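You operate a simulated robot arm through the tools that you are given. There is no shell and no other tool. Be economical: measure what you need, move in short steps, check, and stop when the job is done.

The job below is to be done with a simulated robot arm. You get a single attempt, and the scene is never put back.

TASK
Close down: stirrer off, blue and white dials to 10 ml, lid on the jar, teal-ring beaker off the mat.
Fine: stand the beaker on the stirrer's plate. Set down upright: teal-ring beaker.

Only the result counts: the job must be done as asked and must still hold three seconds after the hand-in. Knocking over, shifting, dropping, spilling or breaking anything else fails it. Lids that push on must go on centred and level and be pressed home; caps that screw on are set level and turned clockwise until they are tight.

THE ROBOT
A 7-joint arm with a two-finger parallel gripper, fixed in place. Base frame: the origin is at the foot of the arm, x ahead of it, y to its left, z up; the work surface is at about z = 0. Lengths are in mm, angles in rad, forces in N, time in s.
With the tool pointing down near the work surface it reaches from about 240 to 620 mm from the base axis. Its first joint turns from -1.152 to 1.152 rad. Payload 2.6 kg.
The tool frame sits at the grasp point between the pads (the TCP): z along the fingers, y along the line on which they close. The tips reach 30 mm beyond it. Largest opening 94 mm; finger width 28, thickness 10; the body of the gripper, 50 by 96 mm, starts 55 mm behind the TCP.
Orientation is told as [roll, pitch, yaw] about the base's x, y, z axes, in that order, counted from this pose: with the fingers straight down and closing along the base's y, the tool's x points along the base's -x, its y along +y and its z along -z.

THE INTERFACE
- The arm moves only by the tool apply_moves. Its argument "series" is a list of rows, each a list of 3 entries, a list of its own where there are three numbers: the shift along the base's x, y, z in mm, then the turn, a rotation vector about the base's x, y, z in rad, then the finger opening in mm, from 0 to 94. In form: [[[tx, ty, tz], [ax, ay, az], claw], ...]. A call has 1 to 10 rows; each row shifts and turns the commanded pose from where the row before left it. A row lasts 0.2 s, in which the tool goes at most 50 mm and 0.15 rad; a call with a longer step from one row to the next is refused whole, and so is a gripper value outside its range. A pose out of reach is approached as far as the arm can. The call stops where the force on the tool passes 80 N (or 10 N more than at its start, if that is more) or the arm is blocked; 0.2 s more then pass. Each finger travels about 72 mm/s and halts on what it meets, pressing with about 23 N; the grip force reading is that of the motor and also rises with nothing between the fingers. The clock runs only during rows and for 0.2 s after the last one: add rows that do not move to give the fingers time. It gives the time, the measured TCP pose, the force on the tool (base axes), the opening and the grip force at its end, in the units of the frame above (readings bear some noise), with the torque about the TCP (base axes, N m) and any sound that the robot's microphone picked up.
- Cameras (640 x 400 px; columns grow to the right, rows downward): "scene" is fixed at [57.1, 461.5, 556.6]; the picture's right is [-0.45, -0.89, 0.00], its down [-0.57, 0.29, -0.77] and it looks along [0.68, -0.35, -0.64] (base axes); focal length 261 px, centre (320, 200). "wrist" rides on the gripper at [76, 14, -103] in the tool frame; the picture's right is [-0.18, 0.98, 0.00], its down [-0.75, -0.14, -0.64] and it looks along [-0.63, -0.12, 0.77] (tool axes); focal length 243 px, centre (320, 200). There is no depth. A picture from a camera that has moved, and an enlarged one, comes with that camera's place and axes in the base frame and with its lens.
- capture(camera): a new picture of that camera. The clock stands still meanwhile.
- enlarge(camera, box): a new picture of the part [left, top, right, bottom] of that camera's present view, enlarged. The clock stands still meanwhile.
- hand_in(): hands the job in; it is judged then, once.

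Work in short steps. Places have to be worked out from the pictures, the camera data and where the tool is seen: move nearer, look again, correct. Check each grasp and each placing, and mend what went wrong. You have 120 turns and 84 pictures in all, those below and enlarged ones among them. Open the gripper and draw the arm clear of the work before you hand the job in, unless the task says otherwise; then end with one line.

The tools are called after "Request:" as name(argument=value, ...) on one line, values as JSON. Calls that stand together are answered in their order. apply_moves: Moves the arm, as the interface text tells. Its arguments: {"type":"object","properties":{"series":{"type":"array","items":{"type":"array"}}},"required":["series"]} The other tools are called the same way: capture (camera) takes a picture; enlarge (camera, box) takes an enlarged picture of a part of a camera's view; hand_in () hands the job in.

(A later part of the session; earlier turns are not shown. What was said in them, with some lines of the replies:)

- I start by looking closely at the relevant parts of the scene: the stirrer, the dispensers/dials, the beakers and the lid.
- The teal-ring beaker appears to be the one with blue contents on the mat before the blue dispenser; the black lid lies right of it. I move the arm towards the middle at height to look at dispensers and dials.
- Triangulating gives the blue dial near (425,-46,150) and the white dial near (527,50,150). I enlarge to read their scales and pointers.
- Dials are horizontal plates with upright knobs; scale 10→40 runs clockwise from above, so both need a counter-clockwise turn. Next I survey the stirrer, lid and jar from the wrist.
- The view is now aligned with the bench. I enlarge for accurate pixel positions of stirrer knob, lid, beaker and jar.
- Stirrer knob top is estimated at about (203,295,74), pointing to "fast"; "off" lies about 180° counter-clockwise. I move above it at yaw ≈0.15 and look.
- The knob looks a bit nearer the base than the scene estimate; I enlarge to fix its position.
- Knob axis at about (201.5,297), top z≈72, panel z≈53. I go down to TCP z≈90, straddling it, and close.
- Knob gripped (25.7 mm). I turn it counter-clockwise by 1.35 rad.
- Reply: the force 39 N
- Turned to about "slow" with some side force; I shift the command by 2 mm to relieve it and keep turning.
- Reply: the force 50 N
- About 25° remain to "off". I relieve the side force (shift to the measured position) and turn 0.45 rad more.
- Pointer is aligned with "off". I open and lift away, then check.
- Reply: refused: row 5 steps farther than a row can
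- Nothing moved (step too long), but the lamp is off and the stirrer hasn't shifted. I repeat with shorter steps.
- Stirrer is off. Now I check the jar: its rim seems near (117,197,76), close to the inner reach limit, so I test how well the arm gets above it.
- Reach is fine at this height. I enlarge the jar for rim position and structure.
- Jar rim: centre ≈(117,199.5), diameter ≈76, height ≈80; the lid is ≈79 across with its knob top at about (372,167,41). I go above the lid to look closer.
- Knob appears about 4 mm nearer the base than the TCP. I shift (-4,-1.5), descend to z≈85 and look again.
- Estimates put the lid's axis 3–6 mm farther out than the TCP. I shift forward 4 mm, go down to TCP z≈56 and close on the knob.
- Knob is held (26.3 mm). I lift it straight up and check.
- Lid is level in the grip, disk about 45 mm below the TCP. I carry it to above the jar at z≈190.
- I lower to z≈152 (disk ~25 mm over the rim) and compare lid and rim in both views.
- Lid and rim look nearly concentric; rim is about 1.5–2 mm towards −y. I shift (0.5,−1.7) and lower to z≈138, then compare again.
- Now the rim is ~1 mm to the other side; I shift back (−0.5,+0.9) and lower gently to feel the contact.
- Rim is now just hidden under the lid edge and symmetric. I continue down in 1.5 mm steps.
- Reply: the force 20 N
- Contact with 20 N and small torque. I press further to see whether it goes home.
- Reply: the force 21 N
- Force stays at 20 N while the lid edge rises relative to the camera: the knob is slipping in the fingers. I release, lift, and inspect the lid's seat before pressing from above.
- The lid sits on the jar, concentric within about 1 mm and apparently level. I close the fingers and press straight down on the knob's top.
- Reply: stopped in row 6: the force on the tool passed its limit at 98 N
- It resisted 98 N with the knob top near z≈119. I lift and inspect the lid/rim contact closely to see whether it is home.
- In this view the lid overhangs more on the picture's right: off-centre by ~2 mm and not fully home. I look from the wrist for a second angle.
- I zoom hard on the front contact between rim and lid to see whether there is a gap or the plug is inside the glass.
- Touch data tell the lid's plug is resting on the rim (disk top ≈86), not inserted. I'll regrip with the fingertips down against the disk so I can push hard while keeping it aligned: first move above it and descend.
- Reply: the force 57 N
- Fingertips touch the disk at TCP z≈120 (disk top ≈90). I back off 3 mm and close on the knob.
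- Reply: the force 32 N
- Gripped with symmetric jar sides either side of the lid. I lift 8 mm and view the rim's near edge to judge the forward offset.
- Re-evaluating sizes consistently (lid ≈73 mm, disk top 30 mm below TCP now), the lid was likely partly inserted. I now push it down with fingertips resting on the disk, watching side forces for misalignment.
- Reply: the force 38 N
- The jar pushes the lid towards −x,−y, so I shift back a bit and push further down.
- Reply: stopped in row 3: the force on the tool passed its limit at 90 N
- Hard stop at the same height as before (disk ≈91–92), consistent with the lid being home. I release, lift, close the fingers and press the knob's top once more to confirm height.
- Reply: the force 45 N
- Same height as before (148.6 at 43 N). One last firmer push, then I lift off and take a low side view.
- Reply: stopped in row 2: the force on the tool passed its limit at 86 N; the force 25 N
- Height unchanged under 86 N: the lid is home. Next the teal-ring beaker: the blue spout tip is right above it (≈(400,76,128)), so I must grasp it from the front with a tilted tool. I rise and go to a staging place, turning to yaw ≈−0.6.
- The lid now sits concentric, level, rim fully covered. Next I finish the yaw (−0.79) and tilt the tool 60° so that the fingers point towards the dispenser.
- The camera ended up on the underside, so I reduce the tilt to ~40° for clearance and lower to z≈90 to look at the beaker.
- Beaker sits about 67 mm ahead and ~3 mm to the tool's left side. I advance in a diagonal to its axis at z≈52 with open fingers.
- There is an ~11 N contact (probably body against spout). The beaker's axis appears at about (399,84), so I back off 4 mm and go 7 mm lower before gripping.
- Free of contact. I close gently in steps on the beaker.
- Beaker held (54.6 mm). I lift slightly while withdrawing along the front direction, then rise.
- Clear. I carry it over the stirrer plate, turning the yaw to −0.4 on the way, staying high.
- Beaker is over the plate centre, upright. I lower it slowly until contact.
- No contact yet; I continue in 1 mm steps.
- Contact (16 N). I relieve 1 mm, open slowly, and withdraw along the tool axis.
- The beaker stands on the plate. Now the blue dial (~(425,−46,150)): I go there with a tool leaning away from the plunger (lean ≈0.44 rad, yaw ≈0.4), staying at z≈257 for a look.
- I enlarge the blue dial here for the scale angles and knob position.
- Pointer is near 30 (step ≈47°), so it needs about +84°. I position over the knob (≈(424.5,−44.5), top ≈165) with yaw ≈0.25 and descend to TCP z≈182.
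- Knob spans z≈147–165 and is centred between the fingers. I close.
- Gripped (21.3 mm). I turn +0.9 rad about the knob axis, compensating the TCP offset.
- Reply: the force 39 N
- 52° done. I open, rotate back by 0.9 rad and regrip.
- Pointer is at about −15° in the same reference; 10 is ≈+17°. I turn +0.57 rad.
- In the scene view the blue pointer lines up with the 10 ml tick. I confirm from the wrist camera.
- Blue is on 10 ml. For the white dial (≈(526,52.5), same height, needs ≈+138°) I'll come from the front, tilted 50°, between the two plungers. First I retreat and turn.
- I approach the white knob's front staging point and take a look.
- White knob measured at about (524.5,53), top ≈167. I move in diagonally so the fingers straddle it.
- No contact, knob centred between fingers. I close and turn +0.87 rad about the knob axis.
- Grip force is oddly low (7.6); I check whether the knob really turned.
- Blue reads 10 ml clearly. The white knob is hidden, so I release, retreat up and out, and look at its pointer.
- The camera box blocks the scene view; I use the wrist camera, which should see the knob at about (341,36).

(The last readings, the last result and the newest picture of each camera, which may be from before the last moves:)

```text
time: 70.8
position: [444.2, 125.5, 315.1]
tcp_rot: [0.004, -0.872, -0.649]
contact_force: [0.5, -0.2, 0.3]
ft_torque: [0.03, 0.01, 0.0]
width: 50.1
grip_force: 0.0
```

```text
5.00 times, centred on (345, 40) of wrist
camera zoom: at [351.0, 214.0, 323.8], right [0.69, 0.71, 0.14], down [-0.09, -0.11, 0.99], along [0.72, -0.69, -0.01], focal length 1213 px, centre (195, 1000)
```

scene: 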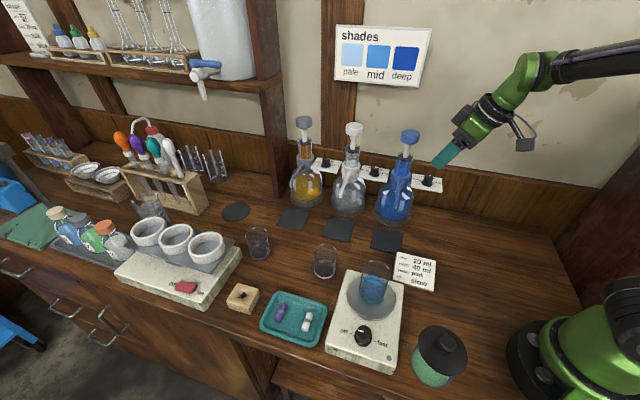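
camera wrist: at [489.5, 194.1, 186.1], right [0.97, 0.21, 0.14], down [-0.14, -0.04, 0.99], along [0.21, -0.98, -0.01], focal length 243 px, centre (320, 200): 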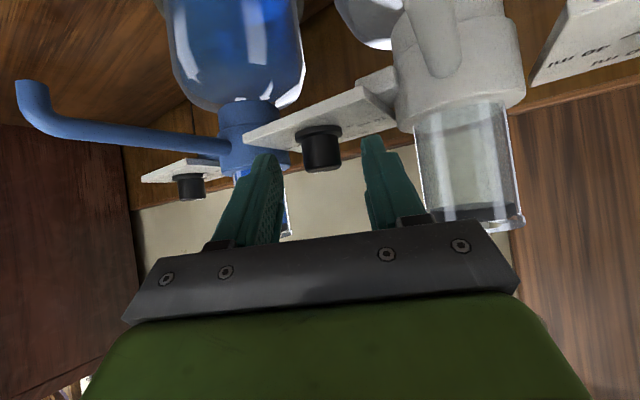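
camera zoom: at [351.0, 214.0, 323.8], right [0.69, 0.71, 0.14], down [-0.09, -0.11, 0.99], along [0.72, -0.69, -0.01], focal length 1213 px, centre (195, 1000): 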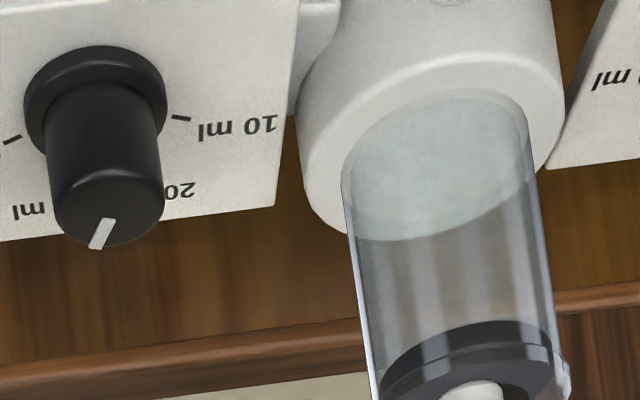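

The white pointer is now at about 30, so the grip did turn it ~50°; about 88° remain. I go in again for a second grip.

Request:
apply_moves(series=[[[14, 0, -22], [0, 0, -0.149], 50], [[14, 0, -22], [0, 0, -0.149], 50], [[14, 0, -22], [0, 0, -0.149], 50], [[14, 0, -22], [0, 0, -0.149], 50], [[7, -20, -17], [0, 0, 0], 50], [[6, -18, -17], [0, 0, 0], 50], [[6, -18.5, -15], [0, 0, 0], 50], [[0, 0, 0], [0, 0, 0], 15], [[0, 0, 0], [0, 0, 0], 15], [[0, 0, 0], [0, 0, 0], 15]])

```text
time: 73.0
position: [520.3, 70.2, 178.3]
tcp_rot: [0.003, -0.872, -1.243]
contact_force: [5.0, -1.5, -3.1]
ft_torque: [0.51, 0.6, 0.07]
width: 21.6
grip_force: 44.7
```

Firm grip this time (21.6 mm, 45 N). Turning +0.87 rad, then releasing.

Request:
apply_moves(series=[[[-2.28, -0.95, 0], [0, 0, 0.1455], 15], [[-2.13, -1.28, 0], [0, 0, 0.1455], 15], [[-1.9, -1.58, 0], [0, 0, 0.1455], 15], [[-1.65, -1.84, 0], [0, 0, 0.1455], 15], [[-1.38, -2.04, 0], [0, 0, 0.1455], 15], [[-1.07, -2.24, 0], [0, 0, 0.1455], 15]])

```text
time: 74.4
position: [510.3, 61.3, 177.6]
tcp_rot: [0.006, -0.872, -0.371]
contact_force: [24.6, 0.4, -12.9]
ft_torque: [-0.17, -0.41, 0.17]
width: 21.6
grip_force: 45.0
```

Now I open, rotate back 0.73 rad in place, and regrip.

Request:
apply_moves(series=[[[0, 0, 0], [0, 0, 0], 50], [[0, 0, 0], [0, 0, 0], 50], [[1.07, 2.24, 0], [0, 0, -0.1455], 50], [[1.38, 2.04, 0], [0, 0, -0.1455], 50], [[1.65, 1.84, 0], [0, 0, -0.1455], 50], [[1.9, 1.58, 0], [0, 0, -0.1455], 50], [[2.13, 1.28, 0], [0, 0, -0.1455], 50], [[0, 0, 0], [0, 0, 0], 15], [[0, 0, 0], [0, 0, 0], 15], [[0, 0, 0], [0, 0, 0], 15]])

```text
time: 76.6
position: [517.2, 70.5, 176.9]
tcp_rot: [0.004, -0.871, -1.1]
contact_force: [0.3, 1.5, -0.1]
ft_torque: [0.09, 0.4, -0.02]
width: 21.6
grip_force: 44.7
```

Turning +0.6 rad, then release and retreat to the same viewpoint as before.

Request:
apply_moves(series=[[[-2.2, -1.32, 0], [0, 0, 0.1495], 15], [[-1.96, -1.63, 0], [0, 0, 0.1495], 15], [[-1.7, -1.9, 0], [0, 0, 0.1495], 15], [[-1.42, -2.1, 0], [0, 0, 0.1495], 15], [[0, 0, 0], [0, 0, 0], 40], [[0, 0, 0], [0, 0, 0], 50], [[-26, 14, 24], [0, 0, 0], 50], [[-26, 14, 24], [0, 0, 0], 50], [[-7, 17, 45], [0, 0, -0.075], 50], [[-7, 17, 45], [0, 0, -0.075], 50]])

Request:
enlarge(camera="wrist", box=[265, 0, 385, 80])

```text
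time: 78.8
position: [445.1, 124.4, 317.4]
tcp_rot: [0.003, -0.871, -0.652]
contact_force: [-0.5, -0.4, 0.4]
ft_torque: [-0.01, 0.03, 0.01]
width: 50.1
grip_force: 0.1
```

```text
5.00 times, centred on (325, 40) of wrist
camera zoom: at [350.4, 212.5, 325.5], right [0.69, 0.71, 0.14], down [-0.09, -0.11, 0.99], along [0.72, -0.69, -0.01], focal length 1213 px, centre (295, 1000)
```

zoom: 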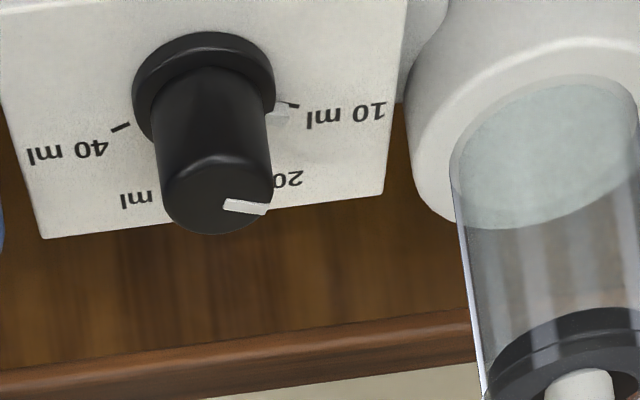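

The pointer is close to 10, maybe 10–15° short. I move the arm out of the scene camera's way to compare white with the correctly set blue.

Request:
apply_moves(series=[[[-30, -25, 25], [0, 0, 0], 50], [[-35, -30, 10], [0, 0, 0], 50], [[-35, -30, 0], [0, 0, 0], 50], [[-35, -30, 0], [0, 0, 0], 50]])

Request:
enlarge(camera="scene", box=[350, 150, 450, 200])

```text
time: 79.8
position: [310.7, 10.5, 349.9]
tcp_rot: [0.004, -0.872, -0.651]
contact_force: [0.3, 0.1, -0.9]
ft_torque: [0.01, 0.02, 0.0]
width: 49.9
grip_force: 0.1
```

```text
6.40 times, centred on (400, 175) of scene
camera zoom: at [57.1, 461.5, 556.6], right [-0.45, -0.89, 0.0], down [-0.57, 0.29, -0.77], along [0.68, -0.35, -0.64], focal length 1672 px, centre (-192, 360)
```

zoom: 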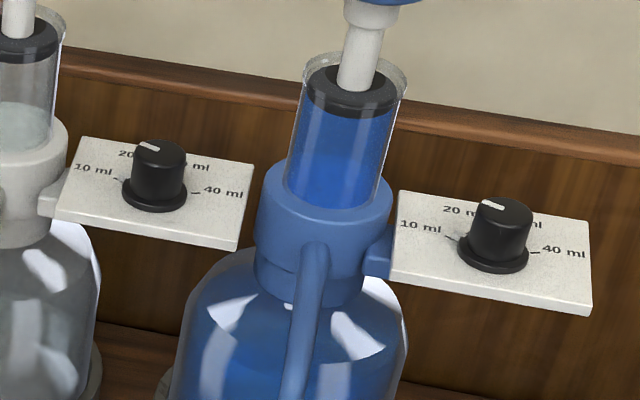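

Both look near 10; I enlarge each knob for a finer comparison.

Request:
enlarge(camera="scene", box=[360, 165, 390, 185])

Request:
enlarge(camera="scene", box=[412, 174, 442, 194])

```text
16.00 times, centred on (375, 175) of scene
camera zoom: at [57.1, 461.5, 556.6], right [-0.45, -0.89, 0.0], down [-0.57, 0.29, -0.77], along [0.68, -0.35, -0.64], focal length 4179 px, centre (-560, 600)
```

zoom: 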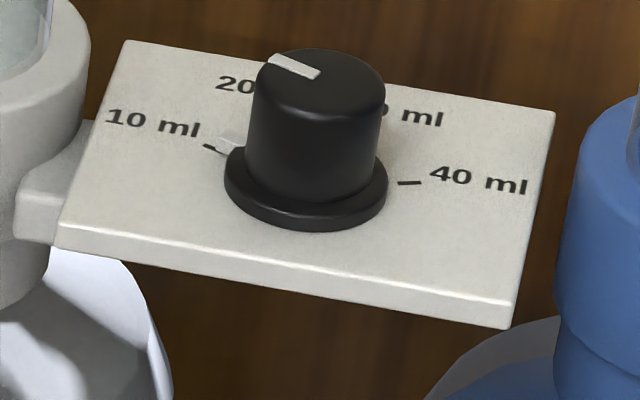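

```text
16.00 times, centred on (427, 184) of scene
camera zoom: at [57.1, 461.5, 556.6], right [-0.45, -0.89, 0.0], down [-0.57, 0.29, -0.77], along [0.68, -0.35, -0.64], focal length 4179 px, centre (-1392, 456)
```

zoom: 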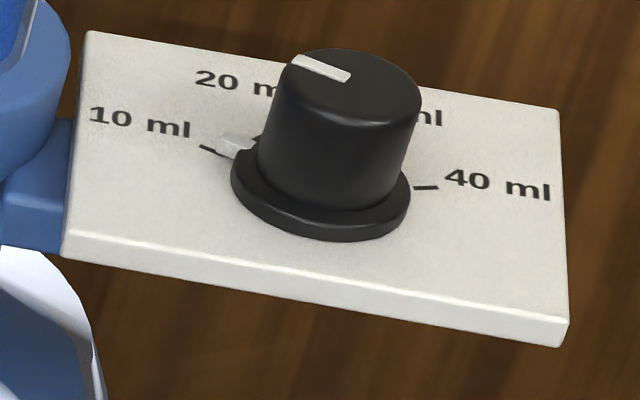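

Blue reads 10 within measurement error; white appears about 5° short. I go back in to nudge the white knob slightly (known path).

Request:
apply_moves(series=[[[35, 30, 0], [0, 0, 0], 50], [[35, 30, 0], [0, 0, 0], 50], [[35, 30, -10], [0, 0, 0], 50], [[30, 25, -25], [0, 0, 0], 50], [[9.3, -4.9, -29], [0, 0, -0.067], 50], [[9.3, -4.9, -29], [0, 0, -0.067], 50], [[9.3, -4.9, -29], [0, 0, -0.067], 50], [[13.2, -15, -16.7], [0, 0, 0], 50], [[13.2, -15, -16.7], [0, 0, 0], 50], [[13.2, -15, -16.5], [0, 0, 0], 50]])

```text
time: 82.0
position: [511.7, 65.5, 179.1]
tcp_rot: [0.004, -0.872, -0.852]
contact_force: [0.0, 0.1, 0.0]
ft_torque: [0.02, -0.01, 0.03]
width: 49.9
grip_force: 0.0
```

In place without contact. Close, turn +0.09 rad, release, and retreat.

Request:
apply_moves(series=[[[0, 0, 0], [0, 0, 0], 15], [[0, 0, 0], [0, 0, 0], 15], [[0, 0, 0], [0, 0, 0], 15], [[-1.15, -1.0, 0], [0, 0, 0.09], 15], [[0, 0, 0], [0, 0, 0], 15]])

Request:
apply_moves(series=[[[0, 0, 0], [0, 0, 0], 40], [[0, 0, 0], [0, 0, 0], 50], [[-22, 21, 24], [0, 0, 0], 50], [[-22, 21, 24], [0, 0, 0], 50], [[-10, 10, 45], [0, 0, 0], 50], [[-14, 7, 45], [0, 0, 0], 50], [[-30, -25, 25], [0, 0, 0], 50], [[-35, -30, 10], [0, 0, 0], 50], [[-35, -30, 0], [0, 0, 0], 50], [[-35, -30, 0], [0, 0, 0], 50]])

Request:
enlarge(camera="scene", box=[360, 165, 390, 185])

```text
time: 83.2
position: [512.0, 65.7, 179.8]
tcp_rot: [0.009, -0.874, -0.761]
contact_force: [18.8, 8.5, -0.1]
ft_torque: [0.05, -0.4, 0.18]
width: 26.5
grip_force: 9.6
```

```text
time: 85.4
position: [308.3, 8.1, 351.9]
tcp_rot: [0.005, -0.875, -0.761]
contact_force: [-1.0, -0.2, 0.2]
ft_torque: [-0.01, 0.01, -0.03]
width: 50.0
grip_force: 0.0
```

```text
16.00 times, centred on (375, 175) of scene
camera zoom: at [57.1, 461.5, 556.6], right [-0.45, -0.89, 0.0], down [-0.57, 0.29, -0.77], along [0.68, -0.35, -0.64], focal length 4179 px, centre (-560, 600)
```

zoom: 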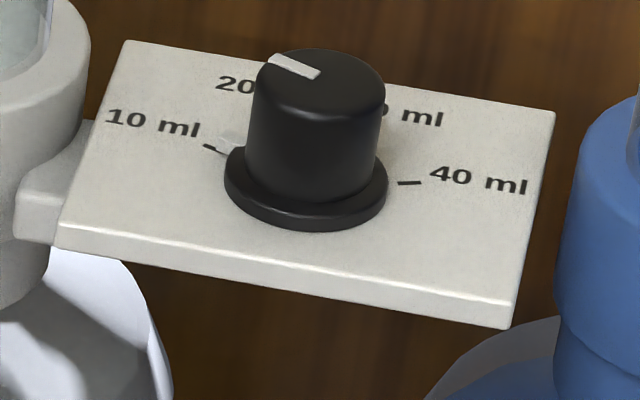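

The fingers closed on the pointer tab there (weak grip), so it did not turn. I retry with the closing axis away from the tab (yaw −0.45), where the grip was firm before.

Request:
apply_moves(series=[[[35, 30, 0], [0, 0, 0.1037], 50], [[35, 30, 0], [0, 0, 0.1037], 50], [[35, 30, -10], [0, 0, 0.1037], 50], [[30, 25, -25], [0, 0, 0], 50], [[4.1, -12.2, -29.7], [0, 0, 0], 50], [[4.1, -12.2, -29.7], [0, 0, 0], 50], [[4.1, -12.2, -29.7], [0, 0, 0], 50], [[18, -8.7, -16.6], [0, 0, 0], 50], [[18, -8.7, -16.6], [0, 0, 0], 50], [[17.8, -8.7, -16.4], [0, 0, 0], 50]])

Request:
apply_moves(series=[[[0, 0, 0], [0, 0, 0], 15], [[0, 0, 0], [0, 0, 0], 15], [[0, 0, 0], [0, 0, 0], 15]])

```text
time: 87.6
position: [509.5, 61.7, 178.6]
tcp_rot: [0.007, -0.872, -0.452]
contact_force: [-0.2, 0.2, 0.6]
ft_torque: [0.02, 0.02, -0.01]
width: 49.9
grip_force: 0.1
```

```text
time: 88.4
position: [510.6, 63.1, 178.4]
tcp_rot: [0.005, -0.873, -0.445]
contact_force: [18.1, 12.9, -6.7]
ft_torque: [-0.01, -0.27, 0.27]
width: 21.4
grip_force: 45.1
```

Firm grip (21.4 mm, 45 N). Turn +0.085 rad, release, retreat, and use the last picture to check.

Request:
apply_moves(series=[[[-0.63, -1.3, 0], [0, 0, 0.085], 15], [[0, 0, 0], [0, 0, 0], 15], [[0, 0, 0], [0, 0, 0], 40], [[0, 0, 0], [0, 0, 0], 50], [[-28, 11, 24], [0, 0, 0], 50], [[-28, 11, 26], [0, 0, 0], 50], [[-4, 23, 43], [0, 0, 0], 50], [[-4, 18, 43], [0, 0, 0], 50]])

Request:
apply_moves(series=[[[-30, -25, 25], [0, 0, 0], 50], [[-35, -30, 10], [0, 0, 0], 50], [[-35, -30, 0], [0, 0, 0], 50], [[-35, -30, 0], [0, 0, 0], 50]])

Request:
enlarge(camera="scene", box=[340, 160, 450, 380])

```text
time: 90.2
position: [445.6, 122.8, 315.0]
tcp_rot: [0.005, -0.872, -0.367]
contact_force: [0.1, -0.2, 0.1]
ft_torque: [0.0, -0.01, 0.03]
width: 50.1
grip_force: 0.0
```

```text
time: 91.2
position: [308.9, 8.1, 349.8]
tcp_rot: [0.004, -0.871, -0.365]
contact_force: [-0.7, -0.2, -0.1]
ft_torque: [-0.02, 0.01, -0.01]
width: 50.1
grip_force: 0.1
```

```text
refused: no pictures are left
```

No pictures are left. The last turn went through with a firm grip and small forces, the gripper is open and the arm is clear, so I hand in.

Request:
hand_in()

```text
The job is handed in.
```

I handed in with all five parts done: stirrer off, blue and white dials at 10 ml, lid pressed home on the jar, teal-ring beaker upright on the stirrer's plate. The white dial's last 5° turn went unchecked because I had run out of pictures.
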